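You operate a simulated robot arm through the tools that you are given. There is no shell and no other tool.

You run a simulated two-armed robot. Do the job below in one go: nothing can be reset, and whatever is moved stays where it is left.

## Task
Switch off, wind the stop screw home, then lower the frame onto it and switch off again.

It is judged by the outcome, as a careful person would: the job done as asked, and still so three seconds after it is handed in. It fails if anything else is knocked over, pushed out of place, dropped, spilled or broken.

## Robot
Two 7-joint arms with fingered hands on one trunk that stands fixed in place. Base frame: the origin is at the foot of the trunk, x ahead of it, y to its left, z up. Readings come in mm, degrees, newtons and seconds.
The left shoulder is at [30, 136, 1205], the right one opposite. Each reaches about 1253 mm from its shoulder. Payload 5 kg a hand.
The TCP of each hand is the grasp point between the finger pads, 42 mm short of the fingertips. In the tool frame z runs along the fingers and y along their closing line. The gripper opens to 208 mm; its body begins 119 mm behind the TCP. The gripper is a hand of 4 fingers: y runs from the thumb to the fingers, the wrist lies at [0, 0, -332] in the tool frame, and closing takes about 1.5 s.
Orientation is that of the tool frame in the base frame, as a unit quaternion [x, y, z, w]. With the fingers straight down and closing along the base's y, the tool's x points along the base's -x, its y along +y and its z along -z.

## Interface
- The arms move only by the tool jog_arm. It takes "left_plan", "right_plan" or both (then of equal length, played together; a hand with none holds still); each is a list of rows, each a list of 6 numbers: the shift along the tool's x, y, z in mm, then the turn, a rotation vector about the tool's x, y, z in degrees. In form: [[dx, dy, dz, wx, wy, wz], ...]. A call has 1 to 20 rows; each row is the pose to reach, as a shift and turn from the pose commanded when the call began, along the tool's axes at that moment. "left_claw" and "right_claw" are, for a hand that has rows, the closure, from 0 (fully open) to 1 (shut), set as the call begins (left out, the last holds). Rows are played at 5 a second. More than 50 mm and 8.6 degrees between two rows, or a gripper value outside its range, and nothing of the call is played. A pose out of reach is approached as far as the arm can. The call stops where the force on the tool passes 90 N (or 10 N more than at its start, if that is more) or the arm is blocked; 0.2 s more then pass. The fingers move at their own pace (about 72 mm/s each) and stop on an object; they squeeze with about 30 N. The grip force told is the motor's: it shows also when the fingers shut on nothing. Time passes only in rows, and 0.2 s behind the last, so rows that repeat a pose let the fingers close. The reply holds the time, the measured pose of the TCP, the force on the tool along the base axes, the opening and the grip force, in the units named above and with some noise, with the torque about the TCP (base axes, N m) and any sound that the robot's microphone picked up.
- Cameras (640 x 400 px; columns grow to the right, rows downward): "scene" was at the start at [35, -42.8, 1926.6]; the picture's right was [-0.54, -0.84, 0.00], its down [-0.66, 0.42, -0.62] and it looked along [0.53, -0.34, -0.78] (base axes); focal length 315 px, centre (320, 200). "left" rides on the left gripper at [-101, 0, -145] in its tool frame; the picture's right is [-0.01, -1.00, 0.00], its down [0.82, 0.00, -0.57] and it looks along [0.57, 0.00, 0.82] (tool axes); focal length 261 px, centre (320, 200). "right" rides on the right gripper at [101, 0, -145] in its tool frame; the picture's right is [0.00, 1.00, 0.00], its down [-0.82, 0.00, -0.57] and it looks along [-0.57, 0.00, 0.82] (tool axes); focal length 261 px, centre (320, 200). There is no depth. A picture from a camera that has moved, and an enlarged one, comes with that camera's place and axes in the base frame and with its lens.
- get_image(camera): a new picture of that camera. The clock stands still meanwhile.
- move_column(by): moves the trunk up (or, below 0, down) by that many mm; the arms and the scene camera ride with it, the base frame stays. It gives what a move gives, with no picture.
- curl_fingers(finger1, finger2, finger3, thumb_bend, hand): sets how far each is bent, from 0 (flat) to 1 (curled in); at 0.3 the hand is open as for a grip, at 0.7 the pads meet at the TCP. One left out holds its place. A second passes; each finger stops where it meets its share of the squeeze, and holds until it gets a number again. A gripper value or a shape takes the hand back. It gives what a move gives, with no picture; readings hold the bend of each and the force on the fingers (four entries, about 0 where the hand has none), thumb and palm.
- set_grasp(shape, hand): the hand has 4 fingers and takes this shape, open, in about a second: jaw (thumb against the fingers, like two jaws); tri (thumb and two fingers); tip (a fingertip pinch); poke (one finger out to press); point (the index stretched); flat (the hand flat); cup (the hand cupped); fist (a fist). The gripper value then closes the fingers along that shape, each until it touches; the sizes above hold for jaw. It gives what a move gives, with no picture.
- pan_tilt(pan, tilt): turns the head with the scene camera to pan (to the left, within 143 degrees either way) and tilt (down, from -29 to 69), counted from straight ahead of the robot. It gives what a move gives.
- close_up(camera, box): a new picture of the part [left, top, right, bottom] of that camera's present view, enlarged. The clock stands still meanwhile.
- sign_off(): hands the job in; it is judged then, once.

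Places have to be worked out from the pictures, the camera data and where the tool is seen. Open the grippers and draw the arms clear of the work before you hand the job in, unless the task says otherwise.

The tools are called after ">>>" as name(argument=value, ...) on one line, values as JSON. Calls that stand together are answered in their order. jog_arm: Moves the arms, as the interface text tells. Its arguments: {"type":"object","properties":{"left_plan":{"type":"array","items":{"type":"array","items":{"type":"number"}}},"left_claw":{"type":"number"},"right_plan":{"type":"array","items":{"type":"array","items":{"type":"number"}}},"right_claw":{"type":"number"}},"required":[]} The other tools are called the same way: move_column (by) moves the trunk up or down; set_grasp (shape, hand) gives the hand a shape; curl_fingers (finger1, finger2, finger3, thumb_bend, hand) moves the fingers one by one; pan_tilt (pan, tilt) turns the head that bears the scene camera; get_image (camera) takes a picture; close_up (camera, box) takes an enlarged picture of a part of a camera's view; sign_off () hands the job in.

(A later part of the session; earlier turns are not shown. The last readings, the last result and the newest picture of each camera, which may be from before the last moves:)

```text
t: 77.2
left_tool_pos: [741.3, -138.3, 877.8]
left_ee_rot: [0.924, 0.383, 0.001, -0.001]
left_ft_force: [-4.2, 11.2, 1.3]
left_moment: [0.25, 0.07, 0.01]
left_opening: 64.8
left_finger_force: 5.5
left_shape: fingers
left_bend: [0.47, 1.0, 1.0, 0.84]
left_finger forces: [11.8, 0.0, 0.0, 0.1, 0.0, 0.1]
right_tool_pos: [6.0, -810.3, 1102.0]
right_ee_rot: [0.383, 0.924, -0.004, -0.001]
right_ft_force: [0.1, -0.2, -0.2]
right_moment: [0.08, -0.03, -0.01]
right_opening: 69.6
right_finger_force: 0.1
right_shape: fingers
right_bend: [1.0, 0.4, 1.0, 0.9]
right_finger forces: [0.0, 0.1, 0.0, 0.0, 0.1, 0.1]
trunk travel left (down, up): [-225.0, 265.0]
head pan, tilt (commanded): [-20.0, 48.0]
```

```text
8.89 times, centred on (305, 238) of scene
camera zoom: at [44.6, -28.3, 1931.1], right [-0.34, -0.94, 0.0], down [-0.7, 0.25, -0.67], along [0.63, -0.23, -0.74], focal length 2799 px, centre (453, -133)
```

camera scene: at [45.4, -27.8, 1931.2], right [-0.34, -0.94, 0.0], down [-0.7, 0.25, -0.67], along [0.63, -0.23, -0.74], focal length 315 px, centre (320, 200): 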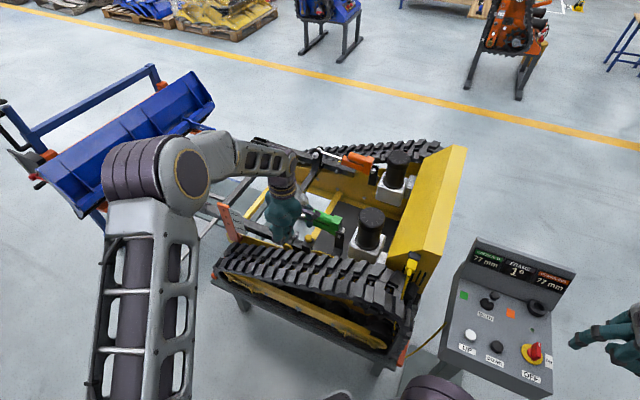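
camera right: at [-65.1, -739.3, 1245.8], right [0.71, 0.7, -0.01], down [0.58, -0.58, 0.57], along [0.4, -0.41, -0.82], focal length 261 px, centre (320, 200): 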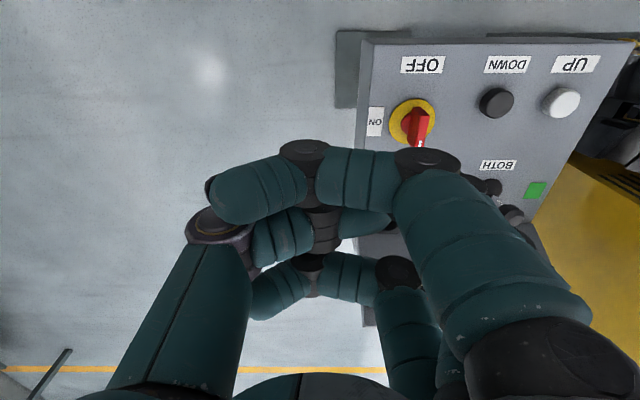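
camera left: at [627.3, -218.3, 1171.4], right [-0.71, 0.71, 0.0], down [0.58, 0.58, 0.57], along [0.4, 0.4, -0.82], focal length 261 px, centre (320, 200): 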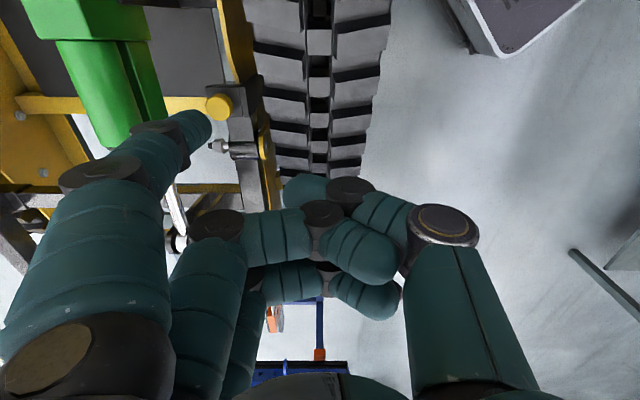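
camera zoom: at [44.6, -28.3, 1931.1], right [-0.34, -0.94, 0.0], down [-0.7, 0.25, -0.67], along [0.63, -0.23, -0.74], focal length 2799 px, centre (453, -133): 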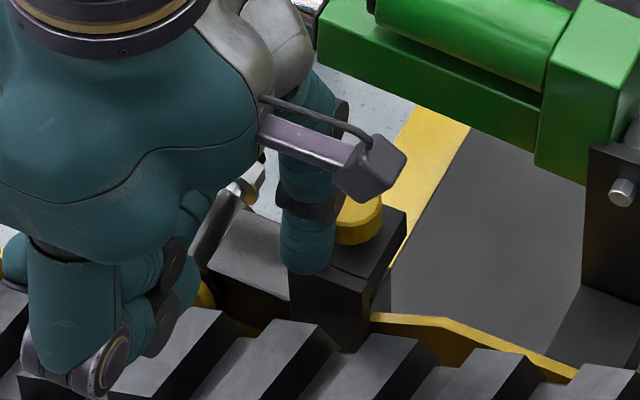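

Forces look like clean rolling. I retreat and raise to the earlier vantage pose to compare the knob's height and gap with before.

>>> jog_arm(left_plan=[[0, -25, 0, 0, 0, 0], [-33, -25, 0, 0, 0, 0], [-33, -25, -50, 0, 0, 0], [-33, -25, -100, 0, 0, 0], [-33, -25, -149, 0, 0, 0]])

>>> close_up(camera="left", box=[150, 60, 290, 170])

>>> close_up(camera="scene", box=[280, 215, 330, 260])

```text
t: 78.4
left_tool_pos: [698.3, -146.0, 1027.1]
left_ee_rot: [0.924, 0.382, -0.001, 0.0]
left_ft_force: [-1.9, 0.8, -0.5]
left_moment: [-0.07, -0.14, -0.03]
left_opening: 78.4
left_finger_force: 0.0
left_shape: fingers
left_bend: [0.4, 1.0, 1.0, 0.84]
left_finger forces: [0.0, 0.0, 0.1, 0.0, 0.0, 0.1]
right_tool_pos: [5.5, -810.4, 1101.8]
right_ee_rot: [0.383, 0.924, -0.004, 0.001]
right_ft_force: [0.1, 0.1, 0.4]
right_moment: [-0.11, -0.11, 0.02]
right_opening: 69.3
right_finger_force: 0.1
right_shape: fingers
right_bend: [1.0, 0.4, 1.0, 0.9]
right_finger forces: [0.0, 0.0, 0.0, 0.1, 0.0, 0.0]
trunk travel left (down, up): [-225.0, 265.0]
head pan, tilt (commanded): [-20.0, 48.0]
```

```text
3.64 times, centred on (220, 115) of left
camera zoom: at [626.3, -218.1, 1171.6], right [-0.71, 0.7, 0.0], down [0.58, 0.58, 0.57], along [0.4, 0.41, -0.82], focal length 948 px, centre (684, 509)
```

zoom: 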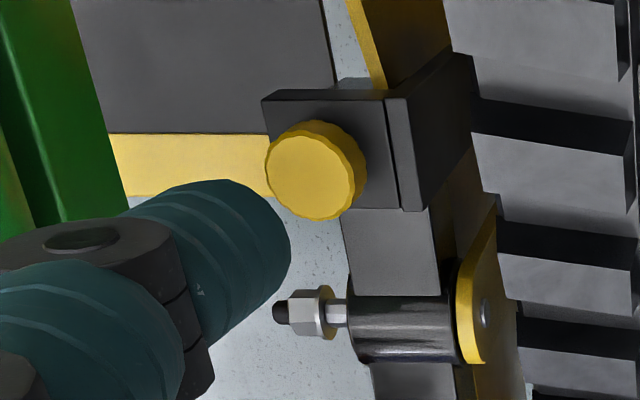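

```text
8.89 times, centred on (305, 238) of scene
camera zoom: at [43.6, -27.6, 1931.3], right [-0.34, -0.94, 0.0], down [-0.7, 0.25, -0.67], along [0.63, -0.23, -0.74], focal length 2799 px, centre (453, -133)
```

zoom: 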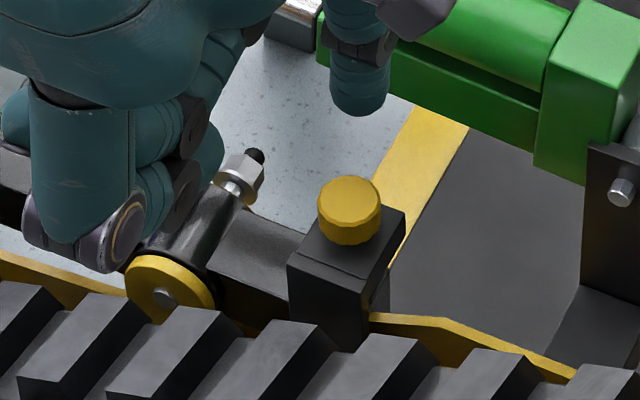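

At this zoom any change is too small to judge, so I take tighter close-ups of the knob from both cameras as a reference.

>>> close_up(camera="scene", box=[303, 228, 335, 248])

>>> close_up(camera="left", box=[200, 80, 248, 122])

```text
16.00 times, centred on (319, 238) of scene
camera zoom: at [43.6, -27.6, 1931.3], right [-0.34, -0.94, 0.0], down [-0.7, 0.25, -0.67], along [0.63, -0.23, -0.74], focal length 5038 px, centre (336, -408)
```

zoom: 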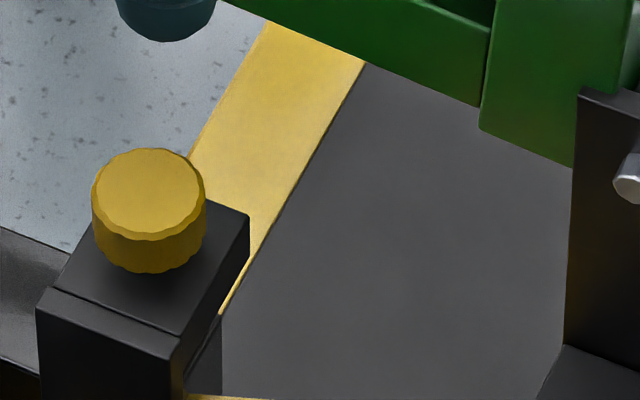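

```text
9.52 times, centred on (224, 101) of left
camera zoom: at [626.3, -218.1, 1171.6], right [-0.71, 0.7, 0.0], down [0.58, 0.58, 0.57], along [0.4, 0.41, -0.82], focal length 2482 px, centre (1234, 1143)
```

zoom: 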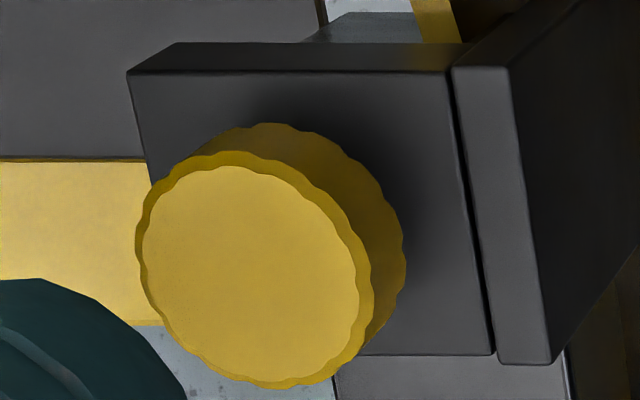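

I have a good reference view now (knob vs block corner). From comparison with the first view the knob seems ~1 mm lower after almost three strokes, i.e. a fine pitch. I continue winding: descend and do three more strokes.

>>> jog_arm(left_plan=[[0, 0, 50, 0, 0, 0], [0, 0, 100, 0, 0, 0], [-4, 2, 149, 0, 0, 0], [-4, 25, 149, 0, 0, 0], [8, 25, 149, 0, 0, 0], [20, 25, 149, 0, 0, 0], [33, 25, 149, 0, 0, 0], [33, 2, 149, 0, 0, 0], [-4, 2, 149, 0, 0, 0], [-4, 25, 149, 0, 0, 0], [8, 25, 149, 0, 0, 0], [20, 25, 149, 0, 0, 0], [33, 25, 149, 0, 0, 0], [33, 2, 149, 0, 0, 0], [-4, 2, 149, 0, 0, 0], [-4, 25, 149, 0, 0, 0], [8, 25, 149, 0, 0, 0], [20, 25, 149, 0, 0, 0], [33, 25, 149, 0, 0, 0], [33, 2, 149, 0, 0, 0]])

>>> jog_arm(left_plan=[[-37, 0, 0, 0, 0, 0], [-37, 23, 0, 0, 0, 0], [-25, 23, 0, 0, 0, 0], [-13, 23, 0, 0, 0, 0], [0, 23, 0, 0, 0, 0], [0, 0, 0, 0, 0, 0], [-37, 0, 0, 0, 0, 0], [-37, 23, 0, 0, 0, 0], [-25, 23, 0, 0, 0, 0], [-13, 23, 0, 0, 0, 0], [0, 23, 0, 0, 0, 0], [0, 0, 0, 0, 0, 0], [-37, 0, 0, 0, 0, 0], [-37, 23, 0, 0, 0, 0], [-25, 23, 0, 0, 0, 0], [-13, 23, 0, 0, 0, 0], [0, 23, 0, 0, 0, 0]])

>>> jog_arm(left_plan=[[0, -23, 0, 0, 0, 0], [-33, -25, 0, 0, 0, 0], [-33, -25, -50, 0, 0, 0], [-33, -25, -100, 0, 0, 0], [-33, -25, -149, 0, 0, 0]])

>>> close_up(camera="left", box=[200, 80, 248, 122])

>>> close_up(camera="scene", box=[303, 228, 335, 248])

```text
t: 82.6
left_tool_pos: [727.6, -120.9, 879.2]
left_ee_rot: [0.924, 0.383, 0.001, 0.0]
left_ft_force: [0.8, 2.2, 0.5]
left_moment: [-0.2, 0.13, 0.04]
left_opening: 78.6
left_finger_force: 0.1
left_shape: fingers
left_bend: [0.4, 1.0, 1.0, 0.84]
left_finger forces: [0.0, 0.0, 0.0, 0.0, 0.0, 0.0]
right_tool_pos: [7.3, -808.7, 1102.2]
right_ee_rot: [0.384, 0.924, -0.003, -0.001]
right_ft_force: [-0.4, 0.4, -0.7]
right_moment: [-0.04, -0.11, -0.02]
right_opening: 69.3
right_finger_force: 0.0
right_shape: fingers
right_bend: [1.0, 0.4, 1.0, 0.9]
right_finger forces: [0.0, 0.0, 0.0, 0.0, 0.0, 0.1]
trunk travel left (down, up): [-225.0, 265.0]
head pan, tilt (commanded): [-20.0, 48.0]
```

```text
t: 86.2
left_tool_pos: [746.6, -132.7, 877.4]
left_ee_rot: [0.923, 0.386, 0.001, 0.0]
left_ft_force: [2.4, 13.9, -0.5]
left_moment: [0.28, 0.11, 0.57]
left_opening: 68.6
left_finger_force: 6.2
left_shape: fingers
left_bend: [0.45, 1.0, 1.0, 0.84]
left_finger forces: [12.3, 0.0, 0.0, 0.1, 0.0, 0.0]
right_tool_pos: [10.0, -809.2, 1103.6]
right_ee_rot: [0.381, 0.924, -0.005, -0.001]
right_ft_force: [1.0, 0.7, 0.4]
right_moment: [-0.12, 0.1, 0.04]
right_opening: 69.6
right_finger_force: 0.1
right_shape: fingers
right_bend: [1.0, 0.4, 1.0, 0.9]
right_finger forces: [0.1, 0.0, 0.0, 0.0, 0.0, 0.1]
trunk travel left (down, up): [-225.0, 265.0]
head pan, tilt (commanded): [-20.0, 48.0]
```

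```text
t: 87.4
left_tool_pos: [698.8, -146.1, 1028.1]
left_ee_rot: [0.924, 0.382, -0.001, 0.0]
left_ft_force: [-1.3, 0.8, -0.5]
left_moment: [-0.03, -0.17, 0.04]
left_opening: 78.4
left_finger_force: 0.1
left_shape: fingers
left_bend: [0.4, 1.0, 1.0, 0.84]
left_finger forces: [0.0, 0.0, 0.1, 0.0, 0.0, 0.1]
right_tool_pos: [5.1, -810.8, 1102.3]
right_ee_rot: [0.383, 0.924, -0.003, 0.001]
right_ft_force: [-1.4, 0.8, 0.9]
right_moment: [-0.08, -0.14, -0.02]
right_opening: 69.5
right_finger_force: 0.0
right_shape: fingers
right_bend: [1.0, 0.4, 1.0, 0.9]
right_finger forces: [0.0, 0.0, 0.1, 0.1, 0.0, 0.0]
trunk travel left (down, up): [-225.0, 265.0]
head pan, tilt (commanded): [-20.0, 48.0]
```

```text
9.52 times, centred on (224, 101) of left
camera zoom: at [625.3, -218.4, 1171.5], right [-0.71, 0.7, 0.0], down [0.58, 0.58, 0.57], along [0.4, 0.41, -0.82], focal length 2482 px, centre (1234, 1143)
```

zoom: 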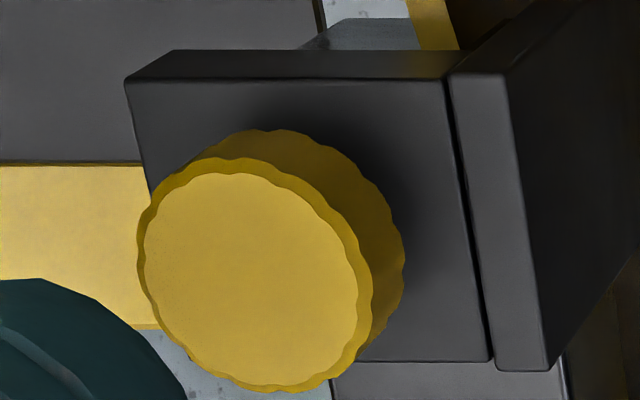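

```text
16.00 times, centred on (319, 238) of scene
camera zoom: at [43.3, -28.1, 1931.3], right [-0.34, -0.94, 0.0], down [-0.7, 0.25, -0.67], along [0.63, -0.23, -0.74], focal length 5038 px, centre (336, -408)
```

zoom: 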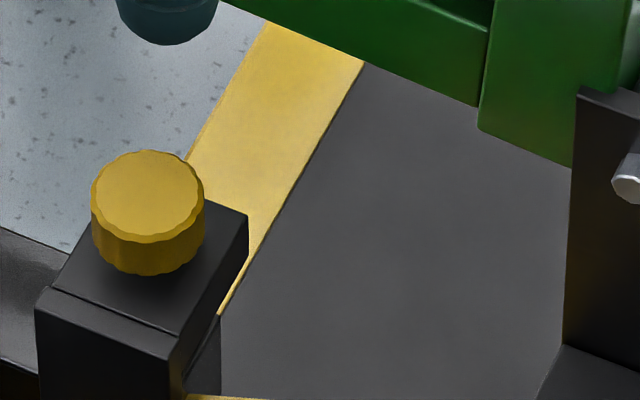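

The knob is sinking slowly (≈0.3 mm per stroke), and the geometry suggests a gap of up to ~12 mm, so the peg must follow it down. I calibrate by touching the block's top beside the knob with the peg: descend in small steps and read the vertical force.

>>> jog_arm(left_plan=[[15, 0, 50, 0, 0, 0], [15, 0, 100, 0, 0, 0], [15, 0, 140, 0, 0, 0], [15, 0, 153, 0, 0, 0]])

>>> jog_arm(left_plan=[[0, 0, 2, 0, 0, 0], [0, 0, 4, 0, 0, 0]])

>>> jog_arm(left_plan=[[0, 0, 2, 0, 0, 0], [0, 0, 3, 0, 0, 0]])

>>> close_up(camera="scene", box=[285, 215, 335, 255])

```text
refused: row 1 steps farther than a row can; nothing moved
```

```text
t: 88.0
left_tool_pos: [699.8, -147.6, 1022.5]
left_ee_rot: [0.924, 0.382, -0.001, 0.0]
left_ft_force: [-0.6, 0.0, -0.1]
left_moment: [0.0, 0.02, -0.01]
left_opening: 78.4
left_finger_force: 0.1
left_shape: fingers
left_bend: [0.4, 1.0, 1.0, 0.84]
left_finger forces: [0.0, 0.0, 0.0, 0.0, 0.0, 0.0]
right_tool_pos: [6.4, -811.1, 1101.6]
right_ee_rot: [0.384, 0.923, -0.003, 0.0]
right_ft_force: [-0.3, 0.8, 0.2]
right_moment: [-0.01, 0.02, 0.01]
right_opening: 69.3
right_finger_force: 0.0
right_shape: fingers
right_bend: [1.0, 0.4, 1.0, 0.9]
right_finger forces: [0.0, 0.0, 0.0, 0.0, 0.0, 0.1]
trunk travel left (down, up): [-225.0, 265.0]
head pan, tilt (commanded): [-20.0, 48.0]
```

```text
t: 88.6
left_tool_pos: [700.7, -147.1, 1020.4]
left_ee_rot: [0.924, 0.382, -0.001, 0.0]
left_ft_force: [0.3, 0.8, -0.2]
left_moment: [-0.02, -0.01, -0.02]
left_opening: 78.7
left_finger_force: 0.1
left_shape: fingers
left_bend: [0.4, 1.0, 1.0, 0.84]
left_finger forces: [0.0, 0.0, 0.1, 0.1, 0.0, 0.1]
right_tool_pos: [6.8, -811.3, 1101.8]
right_ee_rot: [0.383, 0.924, -0.003, 0.0]
right_ft_force: [-1.1, 0.1, 0.4]
right_moment: [-0.04, 0.0, 0.0]
right_opening: 69.1
right_finger_force: 0.0
right_shape: fingers
right_bend: [1.0, 0.4, 1.0, 0.9]
right_finger forces: [0.1, 0.0, 0.0, 0.0, 0.1, 0.0]
trunk travel left (down, up): [-225.0, 265.0]
head pan, tilt (commanded): [-20.0, 48.0]
```

```text
10.00 times, centred on (310, 235) of scene
camera zoom: at [45.1, -29.0, 1931.1], right [-0.34, -0.94, 0.0], down [-0.7, 0.25, -0.67], along [0.63, -0.23, -0.74], focal length 3148 px, centre (420, -150)
```

zoom: 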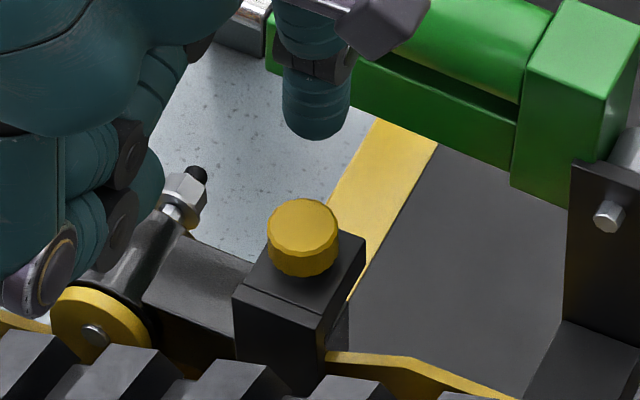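

The first call was refused for too long a step; nothing bad happened. I repeat with shorter rows: down to TCP z≈876 over the block, then probing steps.

>>> jog_arm(left_plan=[[15, 0, 40, 0, 0, 0], [15, 0, 80, 0, 0, 0], [15, 0, 115, 0, 0, 0], [15, 0, 135, 0, 0, 0], [15, 0, 144, 0, 0, 0]])

>>> jog_arm(left_plan=[[0, 0, 1.5, 0, 0, 0], [0, 0, 3, 0, 0, 0]])

>>> close_up(camera="scene", box=[285, 215, 335, 255])

>>> close_up(camera="left", box=[120, 40, 260, 160])

```text
t: 89.8
left_tool_pos: [709.4, -137.0, 876.0]
left_ee_rot: [0.924, 0.382, -0.001, 0.001]
left_ft_force: [0.7, -0.3, 0.7]
left_moment: [0.0, 0.05, 0.0]
left_opening: 78.5
left_finger_force: 0.0
left_shape: fingers
left_bend: [0.4, 1.0, 1.0, 0.84]
left_finger forces: [0.0, 0.0, 0.0, 0.1, 0.0, 0.0]
right_tool_pos: [5.6, -811.3, 1101.0]
right_ee_rot: [0.383, 0.924, -0.004, -0.001]
right_ft_force: [-0.2, 0.2, 0.3]
right_moment: [0.0, 0.02, 0.01]
right_opening: 69.3
right_finger_force: 0.0
right_shape: fingers
right_bend: [1.0, 0.4, 1.0, 0.9]
right_finger forces: [0.0, 0.1, 0.0, 0.1, 0.0, 0.1]
trunk travel left (down, up): [-225.0, 265.0]
head pan, tilt (commanded): [-20.0, 48.0]
```

```text
t: 90.4
left_tool_pos: [710.0, -136.5, 873.0]
left_ee_rot: [0.924, 0.383, 0.0, 0.001]
left_ft_force: [-0.1, -0.4, -0.7]
left_moment: [0.02, 0.0, 0.01]
left_opening: 78.5
left_finger_force: 0.1
left_shape: fingers
left_bend: [0.4, 1.0, 1.0, 0.84]
left_finger forces: [0.0, 0.1, 0.0, 0.0, 0.0, 0.1]
right_tool_pos: [6.0, -811.6, 1101.2]
right_ee_rot: [0.384, 0.924, -0.004, 0.0]
right_ft_force: [0.9, -0.6, 0.1]
right_moment: [0.03, -0.01, -0.03]
right_opening: 69.5
right_finger_force: 0.0
right_shape: fingers
right_bend: [1.0, 0.4, 1.0, 0.9]
right_finger forces: [0.1, 0.0, 0.0, 0.0, 0.0, 0.0]
trunk travel left (down, up): [-225.0, 265.0]
head pan, tilt (commanded): [-20.0, 48.0]
```

```text
10.00 times, centred on (310, 235) of scene
camera zoom: at [45.1, -28.8, 1931.2], right [-0.34, -0.94, 0.0], down [-0.7, 0.25, -0.67], along [0.63, -0.23, -0.74], focal length 3148 px, centre (420, -150)
```

zoom: 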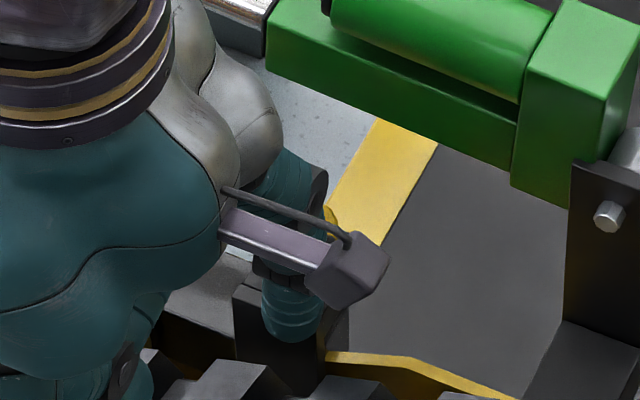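

```text
3.33 times, centred on (190, 100) of left
camera zoom: at [637.2, -208.2, 1017.2], right [-0.71, 0.7, 0.0], down [0.58, 0.58, 0.57], along [0.4, 0.41, -0.82], focal length 869 px, centre (753, 533)
```

zoom: 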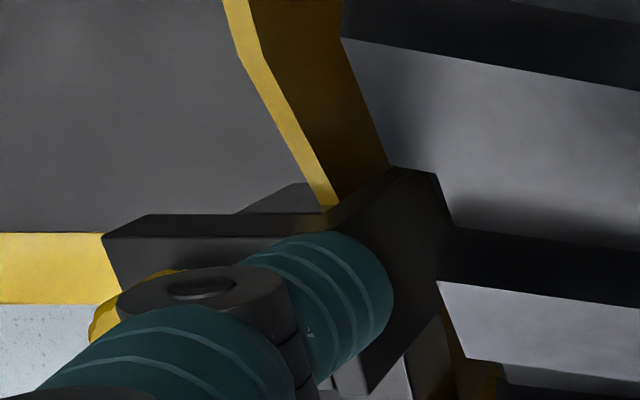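

No contact yet at TCP z=873. I keep probing downward in small steps.

>>> jog_arm(left_plan=[[0, 0, 1.5, 0, 0, 0], [0, 0, 3, 0, 0, 0]])

>>> jog_arm(left_plan=[[0, 0, 1.5, 0, 0, 0], [0, 0, 2.5, 0, 0, 0]])

```text
t: 91.0
left_tool_pos: [710.7, -136.5, 870.7]
left_ee_rot: [0.924, 0.381, 0.0, 0.0]
left_ft_force: [-0.9, 1.4, 6.4]
left_moment: [-0.61, -0.28, -0.08]
left_opening: 78.1
left_finger_force: 3.3
left_shape: fingers
left_bend: [0.4, 1.0, 1.0, 0.84]
left_finger forces: [6.9, 0.1, 0.1, 0.0, 0.1, 0.1]
right_tool_pos: [5.6, -809.9, 1101.3]
right_ee_rot: [0.383, 0.924, -0.003, 0.0]
right_ft_force: [0.0, 0.3, 0.9]
right_moment: [-0.01, 0.03, 0.0]
right_opening: 69.4
right_finger_force: 0.1
right_shape: fingers
right_bend: [1.0, 0.4, 1.0, 0.9]
right_finger forces: [0.0, 0.1, 0.0, 0.0, 0.1, 0.1]
trunk travel left (down, up): [-225.0, 265.0]
head pan, tilt (commanded): [-20.0, 48.0]
```

```text
t: 91.6
left_tool_pos: [710.7, -137.8, 870.6]
left_ee_rot: [0.924, 0.383, 0.001, 0.002]
left_ft_force: [-3.7, 3.5, 26.4]
left_moment: [-2.23, -0.91, -0.18]
left_opening: 78.2
left_finger_force: 12.5
left_shape: fingers
left_bend: [0.4, 1.0, 1.0, 0.84]
left_finger forces: [25.7, 0.0, 0.0, 0.1, 0.0, 0.0]
right_tool_pos: [5.0, -811.3, 1102.1]
right_ee_rot: [0.384, 0.923, -0.003, 0.001]
right_ft_force: [-0.3, 0.1, -0.6]
right_moment: [0.04, 0.0, -0.02]
right_opening: 69.2
right_finger_force: 0.1
right_shape: fingers
right_bend: [1.0, 0.4, 1.0, 0.9]
right_finger forces: [0.1, 0.0, 0.0, 0.0, 0.0, 0.1]
trunk travel left (down, up): [-225.0, 265.0]
head pan, tilt (commanded): [-20.0, 48.0]
```

The block top is touched at TCP z≈870.7 (peg tip at tool (-35,84)). I work at TCP z=875 and run a batch of twelve strokes.

>>> jog_arm(left_plan=[[0, 0, -7.5, 0, 0, 0], [-13, 5, -7.5, 0, 0, 0], [-13, 28, -7.5, 0, 0, 0], [0, 28, -7.5, 0, 0, 0], [13, 28, -7.5, 0, 0, 0], [25, 28, -7.5, 0, 0, 0], [25, 5, -7.5, 0, 0, 0], [-13, 5, -7.5, 0, 0, 0], [-13, 28, -7.5, 0, 0, 0], [0, 28, -7.5, 0, 0, 0], [13, 28, -7.5, 0, 0, 0], [25, 28, -7.5, 0, 0, 0], [25, 5, -7.5, 0, 0, 0], [-13, 5, -7.5, 0, 0, 0], [-13, 28, -7.5, 0, 0, 0], [0, 28, -7.5, 0, 0, 0], [13, 28, -7.5, 0, 0, 0], [25, 28, -7.5, 0, 0, 0], [25, 5, -7.5, 0, 0, 0]])

>>> jog_arm(left_plan=[[-38, 0, 0, 0, 0, 0], [-38, 23, 0, 0, 0, 0], [-25, 23, 0, 0, 0, 0], [-12, 23, 0, 0, 0, 0], [0, 23, 0, 0, 0, 0], [0, 0, 0, 0, 0, 0], [-38, 0, 0, 0, 0, 0], [-38, 23, 0, 0, 0, 0], [-25, 23, 0, 0, 0, 0], [-12, 23, 0, 0, 0, 0], [0, 23, 0, 0, 0, 0], [0, 0, 0, 0, 0, 0], [-38, 0, 0, 0, 0, 0], [-38, 23, 0, 0, 0, 0], [-25, 23, 0, 0, 0, 0], [-12, 23, 0, 0, 0, 0], [0, 23, 0, 0, 0, 0], [0, 0, 0, 0, 0, 0]])

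>>> jog_arm(left_plan=[[-38, 0, 0, 0, 0, 0], [-38, 23, 0, 0, 0, 0], [-25, 23, 0, 0, 0, 0], [-12, 23, 0, 0, 0, 0], [0, 23, 0, 0, 0, 0], [0, 0, 0, 0, 0, 0], [-38, 0, 0, 0, 0, 0], [-38, 23, 0, 0, 0, 0], [-25, 23, 0, 0, 0, 0], [-12, 23, 0, 0, 0, 0], [0, 23, 0, 0, 0, 0], [0, 0, 0, 0, 0, 0], [-38, 0, 0, 0, 0, 0], [-38, 23, 0, 0, 0, 0], [-25, 23, 0, 0, 0, 0], [-12, 23, 0, 0, 0, 0], [0, 23, 0, 0, 0, 0], [0, 0, 0, 0, 0, 0]])

>>> jog_arm(left_plan=[[-38, 0, 0, 0, 0, 0], [-38, 23, 0, 0, 0, 0], [-25, 23, 0, 0, 0, 0], [-12, 23, 0, 0, 0, 0], [0, 23, 0, 0, 0, 0], [0, 0, 0, 0, 0, 0], [-38, 0, 0, 0, 0, 0], [-38, 23, 0, 0, 0, 0], [-25, 23, 0, 0, 0, 0], [-12, 23, 0, 0, 0, 0], [0, 23, 0, 0, 0, 0], [0, 0, 0, 0, 0, 0], [-38, 0, 0, 0, 0, 0], [-38, 23, 0, 0, 0, 0], [-25, 23, 0, 0, 0, 0], [-12, 23, 0, 0, 0, 0], [0, 23, 0, 0, 0, 0]])

>>> jog_arm(left_plan=[[0, -23, 0, 0, 0, 0], [-38, -28, 0, 0, 0, 0], [-40, -28, -45, 0, 0, 0], [-40, -28, -90, 0, 0, 0], [-40, -28, -130, 0, 0, 0], [-40, -28, -152, 0, 0, 0]])

>>> close_up(camera="left", box=[200, 80, 248, 122])

>>> close_up(camera="scene", box=[303, 228, 335, 248])

```text
t: 93.0
left_tool_pos: [723.7, -163.3, 872.8]
left_ee_rot: [0.928, 0.372, -0.017, 0.005]
left_ft_force: [-32.0, -26.1, 11.2]
left_moment: [-1.82, 0.51, -3.92]
left_opening: 76.8
left_finger_force: 20.5
left_shape: fingers
left_bend: [0.41, 1.0, 1.0, 0.84]
left_finger forces: [41.5, 0.0, 0.1, 0.0, 0.0, 0.0]
right_tool_pos: [12.1, -809.6, 1103.0]
right_ee_rot: [0.38, 0.925, -0.004, 0.0]
right_ft_force: [1.4, 1.5, 1.8]
right_moment: [-0.23, 0.31, 0.0]
right_opening: 69.5
right_finger_force: 0.0
right_shape: fingers
right_bend: [1.0, 0.4, 1.0, 0.9]
right_finger forces: [0.0, 0.0, 0.1, 0.1, 0.1, 0.0]
trunk travel left (down, up): [-225.0, 265.0]
head pan, tilt (commanded): [-20.0, 48.0]
stopped in row 6 (left hand): the force on the tool passed its limit at 97 N (the readings are from after the stop); the commanded pose is now the measured one
```

```text
t: 96.8
left_tool_pos: [729.9, -162.3, 873.4]
left_ee_rot: [0.928, 0.373, -0.011, 0.003]
left_ft_force: [3.2, -16.7, -4.4]
left_moment: [-0.05, 0.09, -0.48]
left_opening: 94.5
left_finger_force: 8.0
left_shape: fingers
left_bend: [0.33, 1.0, 1.0, 0.84]
left_finger forces: [15.4, 0.1, 0.0, 0.0, 0.0, 0.1]
right_tool_pos: [7.9, -813.5, 1100.2]
right_ee_rot: [0.382, 0.924, -0.004, 0.0]
right_ft_force: [-0.2, -0.5, 0.0]
right_moment: [0.01, -0.03, 0.02]
right_opening: 69.3
right_finger_force: 0.0
right_shape: fingers
right_bend: [1.0, 0.4, 1.0, 0.9]
right_finger forces: [0.1, 0.0, 0.0, 0.0, 0.0, 0.0]
trunk travel left (down, up): [-225.0, 265.0]
head pan, tilt (commanded): [-20.0, 48.0]
```

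```text
t: 100.5
left_tool_pos: [728.1, -163.3, 873.4]
left_ee_rot: [0.928, 0.374, -0.011, 0.004]
left_ft_force: [0.5, -16.4, -3.6]
left_moment: [-0.12, 0.08, -0.73]
left_opening: 93.6
left_finger_force: 8.6
left_shape: fingers
left_bend: [0.33, 1.0, 1.0, 0.84]
left_finger forces: [16.1, 0.0, 0.0, 0.1, 0.0, 0.1]
right_tool_pos: [5.9, -812.9, 1100.4]
right_ee_rot: [0.383, 0.924, -0.003, 0.001]
right_ft_force: [-0.5, 0.0, 0.5]
right_moment: [-0.05, -0.08, 0.03]
right_opening: 69.3
right_finger_force: 0.0
right_shape: fingers
right_bend: [1.0, 0.4, 1.0, 0.9]
right_finger forces: [0.1, 0.1, 0.0, 0.0, 0.0, 0.1]
trunk travel left (down, up): [-225.0, 265.0]
head pan, tilt (commanded): [-20.0, 48.0]
```

```text
t: 104.2
left_tool_pos: [744.3, -176.6, 872.2]
left_ee_rot: [0.927, 0.374, -0.012, 0.002]
left_ft_force: [0.2, -2.3, -1.9]
left_moment: [0.04, 0.03, -0.1]
left_opening: 80.4
left_finger_force: 1.2
left_shape: fingers
left_bend: [0.39, 1.0, 1.0, 0.84]
left_finger forces: [2.0, 0.1, 0.0, 0.0, 0.0, 0.1]
right_tool_pos: [8.5, -811.8, 1100.7]
right_ee_rot: [0.382, 0.924, -0.004, -0.001]
right_ft_force: [0.2, 1.0, 0.6]
right_moment: [0.0, -0.01, 0.01]
right_opening: 69.6
right_finger_force: 0.0
right_shape: fingers
right_bend: [1.0, 0.4, 1.0, 0.9]
right_finger forces: [0.0, 0.1, 0.0, 0.1, 0.0, 0.0]
trunk travel left (down, up): [-225.0, 265.0]
head pan, tilt (commanded): [-20.0, 48.0]
```

```text
t: 105.5
left_tool_pos: [698.9, -180.7, 1025.6]
left_ee_rot: [0.927, 0.375, -0.012, 0.002]
left_ft_force: [-0.3, 0.4, -0.6]
left_moment: [-0.01, -0.09, -0.05]
left_opening: 79.2
left_finger_force: 0.1
left_shape: fingers
left_bend: [0.4, 1.0, 1.0, 0.84]
left_finger forces: [0.1, 0.0, 0.0, 0.1, 0.1, 0.1]
right_tool_pos: [7.1, -811.7, 1101.6]
right_ee_rot: [0.382, 0.924, -0.002, 0.0]
right_ft_force: [0.3, 0.2, -0.6]
right_moment: [-0.03, 0.0, -0.02]
right_opening: 69.2
right_finger_force: 0.1
right_shape: fingers
right_bend: [1.0, 0.4, 1.0, 0.9]
right_finger forces: [0.0, 0.0, 0.0, 0.0, 0.0, 0.2]
trunk travel left (down, up): [-225.0, 265.0]
head pan, tilt (commanded): [-20.0, 48.0]
```

```text
9.52 times, centred on (224, 101) of left
camera zoom: at [628.2, -248.2, 1172.0], right [-0.7, 0.72, 0.0], down [0.6, 0.58, 0.55], along [0.39, 0.39, -0.83], focal length 2482 px, centre (1234, 1143)
```

zoom: 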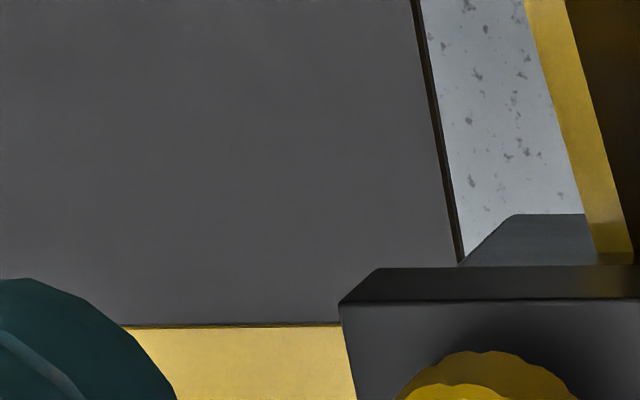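

```text
16.00 times, centred on (319, 238) of scene
camera zoom: at [44.7, -28.7, 1931.2], right [-0.34, -0.94, 0.0], down [-0.7, 0.25, -0.67], along [0.63, -0.23, -0.74], focal length 5038 px, centre (336, -408)
```

zoom: 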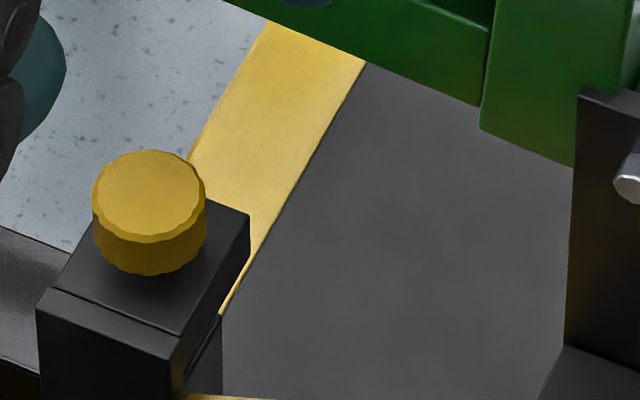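

The first stroke jammed (97 N) because at the deeper setting the peg met the knob's rear too squarely; the following strokes ran displaced but harmlessly, behind the knob. I restore the hand's attitude and the vantage pose and inspect.

>>> jog_arm(left_plan=[[12, -12, 0, -0.16, 0.68, -0.48], [24.6, -24.5, -1, -0.32, 1.36, -0.95]])

>>> close_up(camera="left", box=[200, 80, 248, 122])

>>> close_up(camera="scene", box=[303, 228, 335, 248])

>>> close_up(camera="scene", box=[280, 215, 330, 260])

```text
t: 106.2
left_tool_pos: [699.3, -145.3, 1025.9]
left_ee_rot: [0.924, 0.383, 0.0, 0.001]
left_ft_force: [-0.4, -0.6, -0.2]
left_moment: [0.03, -0.03, 0.01]
left_opening: 78.9
left_finger_force: 0.0
left_shape: fingers
left_bend: [0.4, 1.0, 1.0, 0.84]
left_finger forces: [0.0, 0.0, 0.0, 0.0, 0.1, 0.0]
right_tool_pos: [7.7, -811.8, 1102.5]
right_ee_rot: [0.383, 0.924, -0.004, -0.001]
right_ft_force: [-0.1, 0.2, 0.1]
right_moment: [-0.04, -0.01, -0.02]
right_opening: 69.5
right_finger_force: 0.1
right_shape: fingers
right_bend: [1.0, 0.4, 1.0, 0.9]
right_finger forces: [0.0, 0.0, 0.0, 0.1, 0.1, 0.0]
trunk travel left (down, up): [-225.0, 265.0]
head pan, tilt (commanded): [-20.0, 48.0]
```

```text
9.52 times, centred on (224, 101) of left
camera zoom: at [627.7, -217.2, 1170.1], right [-0.71, 0.7, 0.0], down [0.58, 0.58, 0.57], along [0.4, 0.41, -0.82], focal length 2482 px, centre (1234, 1143)
```

zoom: 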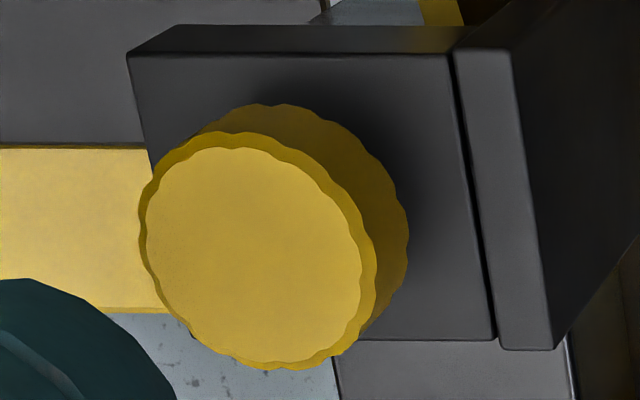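

```text
16.00 times, centred on (319, 238) of scene
camera zoom: at [45.1, -28.8, 1931.2], right [-0.34, -0.94, 0.0], down [-0.7, 0.25, -0.67], along [0.63, -0.23, -0.74], focal length 5038 px, centre (336, -408)
```

zoom: 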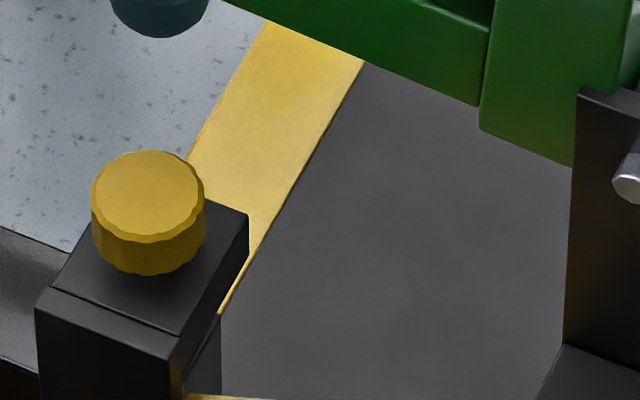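

```text
8.89 times, centred on (305, 238) of scene
camera zoom: at [45.1, -28.8, 1931.2], right [-0.34, -0.94, 0.0], down [-0.7, 0.25, -0.67], along [0.63, -0.23, -0.74], focal length 2799 px, centre (453, -133)
```

zoom: 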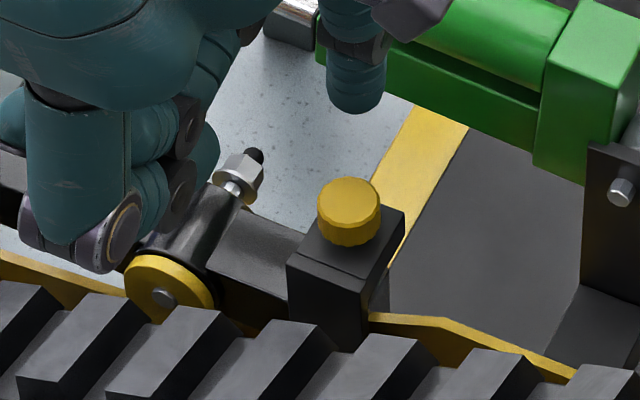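

No clear descent since the previous check. To see whether the knob really turns, I make one slow stroke at the earlier working height and photograph the scalloped rim in small steps.

>>> jog_arm(left_plan=[[0, 0, 45, 0, 0, 0], [0, 0, 90, 0, 0, 0], [0, 0, 125, 0, 0, 0], [-4, 2, 148, 0, 0, 0], [-4, 14, 148, 0, 0, 0], [-4, 25, 148, 0, 0, 0], [4, 25, 148, 0, 0, 0], [14, 25, 148, 0, 0, 0]])

>>> close_up(camera="left", box=[130, 70, 230, 140])

>>> jog_arm(left_plan=[[2, 0, 0, 0, 0, 0]])

>>> close_up(camera="left", box=[130, 70, 230, 140])

>>> jog_arm(left_plan=[[2, 0, 0, 0, 0, 0]])

>>> close_up(camera="left", box=[130, 70, 230, 140])

```text
t: 108.0
left_tool_pos: [719.8, -161.2, 877.7]
left_ee_rot: [0.925, 0.379, -0.004, 0.001]
left_ft_force: [-35.7, -37.2, -0.2]
left_moment: [-1.27, 1.27, -4.89]
left_opening: 79.0
left_finger_force: 23.3
left_shape: fingers
left_bend: [0.4, 1.0, 1.0, 0.84]
left_finger forces: [47.0, 0.1, 0.0, 0.0, 0.0, 0.0]
right_tool_pos: [5.5, -812.4, 1100.1]
right_ee_rot: [0.383, 0.924, -0.002, 0.0]
right_ft_force: [1.4, 0.6, -0.3]
right_moment: [-0.06, 0.06, -0.01]
right_opening: 69.2
right_finger_force: 0.1
right_shape: fingers
right_bend: [1.0, 0.4, 1.0, 0.9]
right_finger forces: [0.0, 0.0, 0.1, 0.0, 0.0, 0.1]
trunk travel left (down, up): [-225.0, 265.0]
head pan, tilt (commanded): [-20.0, 48.0]
```

```text
5.71 times, centred on (180, 105) of left
camera zoom: at [647.0, -233.3, 1022.6], right [-0.7, 0.71, 0.0], down [0.59, 0.58, 0.57], along [0.4, 0.4, -0.82], focal length 1489 px, centre (1120, 743)
```

zoom: 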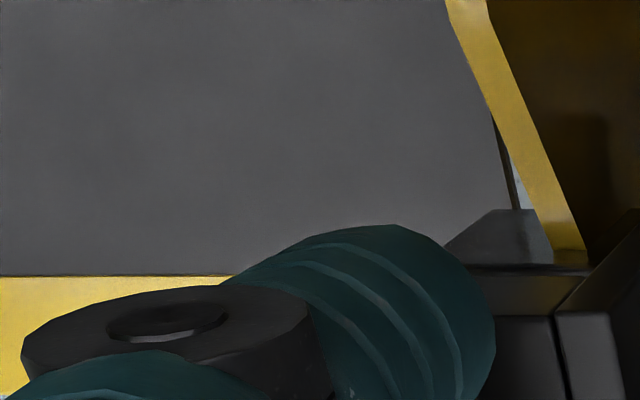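

```text
t: 108.3
left_tool_pos: [721.8, -160.8, 878.9]
left_ee_rot: [0.925, 0.38, -0.003, 0.001]
left_ft_force: [-47.8, -43.0, -4.9]
left_moment: [-0.79, 1.94, -6.0]
left_opening: 73.3
left_finger_force: 32.3
left_shape: fingers
left_bend: [0.42, 1.0, 1.0, 0.84]
left_finger forces: [64.2, 0.0, 0.0, 0.0, 0.1, 0.0]
right_tool_pos: [6.6, -812.5, 1099.9]
right_ee_rot: [0.382, 0.924, -0.002, 0.0]
right_ft_force: [0.1, 0.5, 0.1]
right_moment: [-0.02, 0.01, 0.02]
right_opening: 69.3
right_finger_force: 0.1
right_shape: fingers
right_bend: [1.0, 0.4, 1.0, 0.9]
right_finger forces: [0.0, 0.1, 0.0, 0.1, 0.0, 0.1]
trunk travel left (down, up): [-225.0, 265.0]
head pan, tilt (commanded): [-20.0, 48.0]
```

```text
5.71 times, centred on (180, 105) of left
camera zoom: at [648.6, -231.2, 1023.8], right [-0.71, 0.71, 0.0], down [0.58, 0.58, 0.57], along [0.4, 0.4, -0.82], focal length 1489 px, centre (1120, 743)
```

zoom: 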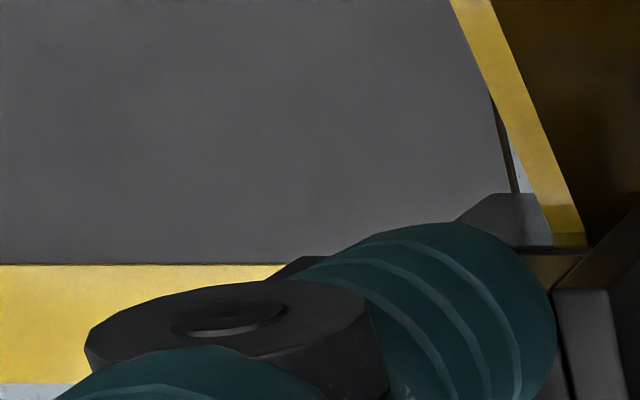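

```text
t: 108.8
left_tool_pos: [722.4, -161.3, 879.4]
left_ee_rot: [0.925, 0.38, -0.002, 0.002]
left_ft_force: [-51.6, -44.1, -4.0]
left_moment: [-1.32, 1.92, -6.42]
left_opening: 72.3
left_finger_force: 35.5
left_shape: fingers
left_bend: [0.43, 1.0, 1.0, 0.84]
left_finger forces: [70.7, 0.0, 0.0, 0.0, 0.0, 0.0]
right_tool_pos: [5.0, -813.9, 1099.9]
right_ee_rot: [0.383, 0.924, -0.003, -0.001]
right_ft_force: [1.0, -0.6, 0.2]
right_moment: [-0.03, -0.03, -0.02]
right_opening: 69.4
right_finger_force: 0.1
right_shape: fingers
right_bend: [1.0, 0.4, 1.0, 0.9]
right_finger forces: [0.0, 0.1, 0.0, 0.0, 0.1, 0.0]
trunk travel left (down, up): [-225.0, 265.0]
head pan, tilt (commanded): [-20.0, 48.0]
```

```text
5.71 times, centred on (180, 105) of left
camera zoom: at [649.5, -231.6, 1024.1], right [-0.7, 0.71, 0.0], down [0.58, 0.58, 0.57], along [0.4, 0.4, -0.82], focal length 1489 px, centre (1120, 743)
```

zoom: 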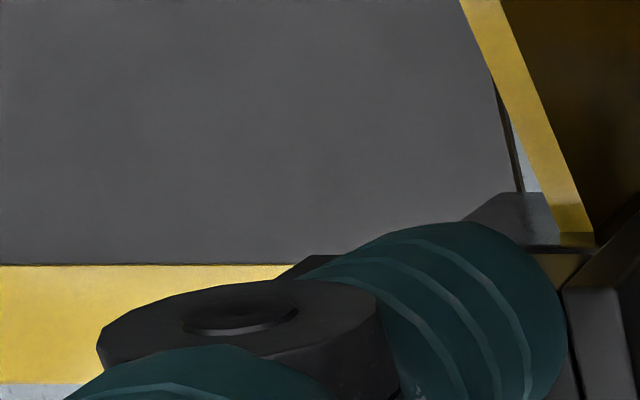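

The peg is now blocked firmly at the knob's rear (68 N) where it rolled past easily before — a sign the knob no longer turns, i.e. may be home. I back off and verify by touching the knob's top with the peg to compare its height with the block's.

>>> jog_arm(left_plan=[[-15, -3, 0, 0, 0, 0], [-25, -5, 0, 0, 0, 0], [-25, -5, -25, 0, 0, 0], [-25, -5, -45, 0, 0, 0], [-8, 8, -45, 0, 0, 0], [6.7, 16, -45, 0, 0, 0], [6.7, 16, -25, 0, 0, 0]])

>>> close_up(camera="left", box=[100, 50, 260, 170])

>>> close_up(camera="scene", box=[280, 215, 330, 260])

```text
t: 110.3
left_tool_pos: [748.5, -156.6, 902.0]
left_ee_rot: [0.924, 0.383, 0.0, 0.0]
left_ft_force: [0.9, -0.1, 0.5]
left_moment: [0.04, 0.09, -0.01]
left_opening: 78.6
left_finger_force: 0.0
left_shape: fingers
left_bend: [0.4, 1.0, 1.0, 0.84]
left_finger forces: [0.0, 0.0, 0.0, 0.1, 0.0, 0.1]
right_tool_pos: [10.1, -811.6, 1101.9]
right_ee_rot: [0.382, 0.924, -0.004, -0.001]
right_ft_force: [1.3, 0.5, 0.4]
right_moment: [0.02, 0.08, 0.01]
right_opening: 69.2
right_finger_force: 0.2
right_shape: fingers
right_bend: [1.0, 0.4, 1.0, 0.9]
right_finger forces: [0.0, 0.0, 0.1, 0.0, 0.0, 0.0]
trunk travel left (down, up): [-225.0, 265.0]
head pan, tilt (commanded): [-20.0, 48.0]
```

```text
3.33 times, centred on (180, 110) of left
camera zoom: at [674.8, -228.8, 1046.2], right [-0.71, 0.7, 0.0], down [0.58, 0.58, 0.57], along [0.4, 0.41, -0.82], focal length 869 px, centre (787, 500)
```

zoom: 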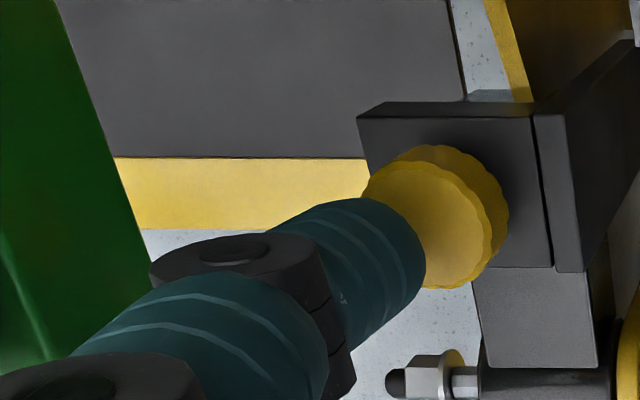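

```text
8.89 times, centred on (305, 238) of scene
camera zoom: at [46.2, -29.4, 1931.0], right [-0.34, -0.94, 0.0], down [-0.7, 0.25, -0.67], along [0.63, -0.23, -0.74], focal length 2799 px, centre (453, -133)
```

zoom: 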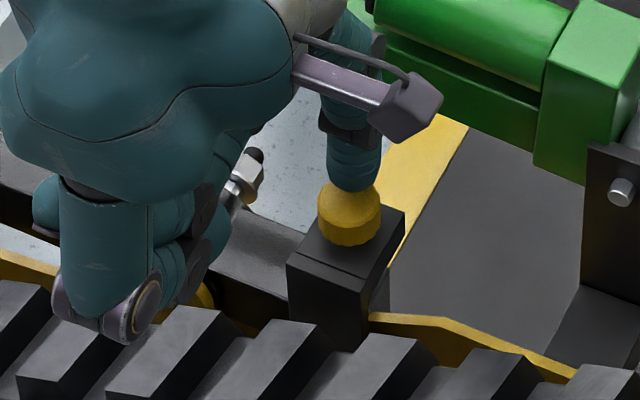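

The peg is right above the knob. I step down until it touches the top.

>>> jog_arm(left_plan=[[0, 0, 5, 0, 0, 0], [0, 0, 9, 0, 0, 0]])

>>> jog_arm(left_plan=[[0, 0, 2, 0, 0, 0]])

>>> jog_arm(left_plan=[[0, 0, 2, 0, 0, 0]])

>>> jog_arm(left_plan=[[0, 0, 2, 0, 0, 0]])

```text
t: 111.0
left_tool_pos: [747.5, -156.6, 894.9]
left_ee_rot: [0.924, 0.383, 0.0, 0.001]
left_ft_force: [0.4, 0.3, 1.9]
left_moment: [-0.2, -0.08, -0.05]
left_opening: 78.9
left_finger_force: 1.3
left_shape: fingers
left_bend: [0.4, 1.0, 1.0, 0.84]
left_finger forces: [2.1, 0.0, 0.1, 0.0, 0.0, 0.0]
right_tool_pos: [7.2, -810.0, 1101.9]
right_ee_rot: [0.382, 0.924, -0.003, 0.0]
right_ft_force: [-0.9, 1.7, -0.1]
right_moment: [-0.01, -0.02, -0.01]
right_opening: 69.0
right_finger_force: 0.1
right_shape: fingers
right_bend: [1.0, 0.4, 1.0, 0.9]
right_finger forces: [0.0, 0.0, 0.1, 0.0, 0.0, 0.0]
trunk travel left (down, up): [-225.0, 265.0]
head pan, tilt (commanded): [-20.0, 48.0]
```

```text
t: 111.3
left_tool_pos: [747.8, -156.3, 894.4]
left_ee_rot: [0.924, 0.382, 0.002, 0.002]
left_ft_force: [-1.2, 1.8, 8.5]
left_moment: [-0.72, -0.33, -0.05]
left_opening: 79.0
left_finger_force: 4.3
left_shape: fingers
left_bend: [0.4, 1.0, 1.0, 0.84]
left_finger forces: [8.7, 0.0, 0.0, 0.1, 0.1, 0.0]
right_tool_pos: [7.7, -810.0, 1101.7]
right_ee_rot: [0.382, 0.924, -0.003, 0.0]
right_ft_force: [-0.3, 0.7, -0.1]
right_moment: [0.02, -0.03, 0.0]
right_opening: 69.4
right_finger_force: 0.0
right_shape: fingers
right_bend: [1.0, 0.4, 1.0, 0.9]
right_finger forces: [0.1, 0.0, 0.0, 0.0, 0.1, 0.1]
trunk travel left (down, up): [-225.0, 265.0]
head pan, tilt (commanded): [-20.0, 48.0]
```

```text
t: 111.8
left_tool_pos: [747.4, -156.7, 893.4]
left_ee_rot: [0.924, 0.383, 0.002, 0.002]
left_ft_force: [-1.0, 3.9, 19.0]
left_moment: [-1.63, -0.65, -0.07]
left_opening: 78.9
left_finger_force: 9.8
left_shape: fingers
left_bend: [0.39, 1.0, 1.0, 0.84]
left_finger forces: [19.0, 0.0, 0.0, 0.1, 0.0, 0.0]
right_tool_pos: [6.7, -810.0, 1101.4]
right_ee_rot: [0.382, 0.924, -0.003, 0.001]
right_ft_force: [0.5, -0.4, 0.2]
right_moment: [0.03, -0.03, -0.02]
right_opening: 69.1
right_finger_force: 0.1
right_shape: fingers
right_bend: [1.0, 0.4, 1.0, 0.9]
right_finger forces: [0.1, 0.0, 0.0, 0.0, 0.1, 0.0]
trunk travel left (down, up): [-225.0, 265.0]
head pan, tilt (commanded): [-20.0, 48.0]
```

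```text
t: 112.2
left_tool_pos: [747.3, -157.3, 891.0]
left_ee_rot: [0.924, 0.383, 0.001, 0.003]
left_ft_force: [-3.2, 5.1, 32.0]
left_moment: [-2.71, -1.12, -0.13]
left_opening: 79.1
left_finger_force: 16.1
left_shape: fingers
left_bend: [0.39, 1.0, 1.0, 0.84]
left_finger forces: [31.8, 0.1, 0.1, 0.1, 0.0, 0.1]
right_tool_pos: [5.6, -810.3, 1101.6]
right_ee_rot: [0.381, 0.924, -0.004, 0.001]
right_ft_force: [0.0, 0.5, 0.1]
right_moment: [-0.03, -0.01, -0.03]
right_opening: 69.1
right_finger_force: 0.1
right_shape: fingers
right_bend: [1.0, 0.4, 1.0, 0.9]
right_finger forces: [0.0, 0.0, 0.1, 0.1, 0.0, 0.1]
trunk travel left (down, up): [-225.0, 265.0]
head pan, tilt (commanded): [-20.0, 48.0]
```

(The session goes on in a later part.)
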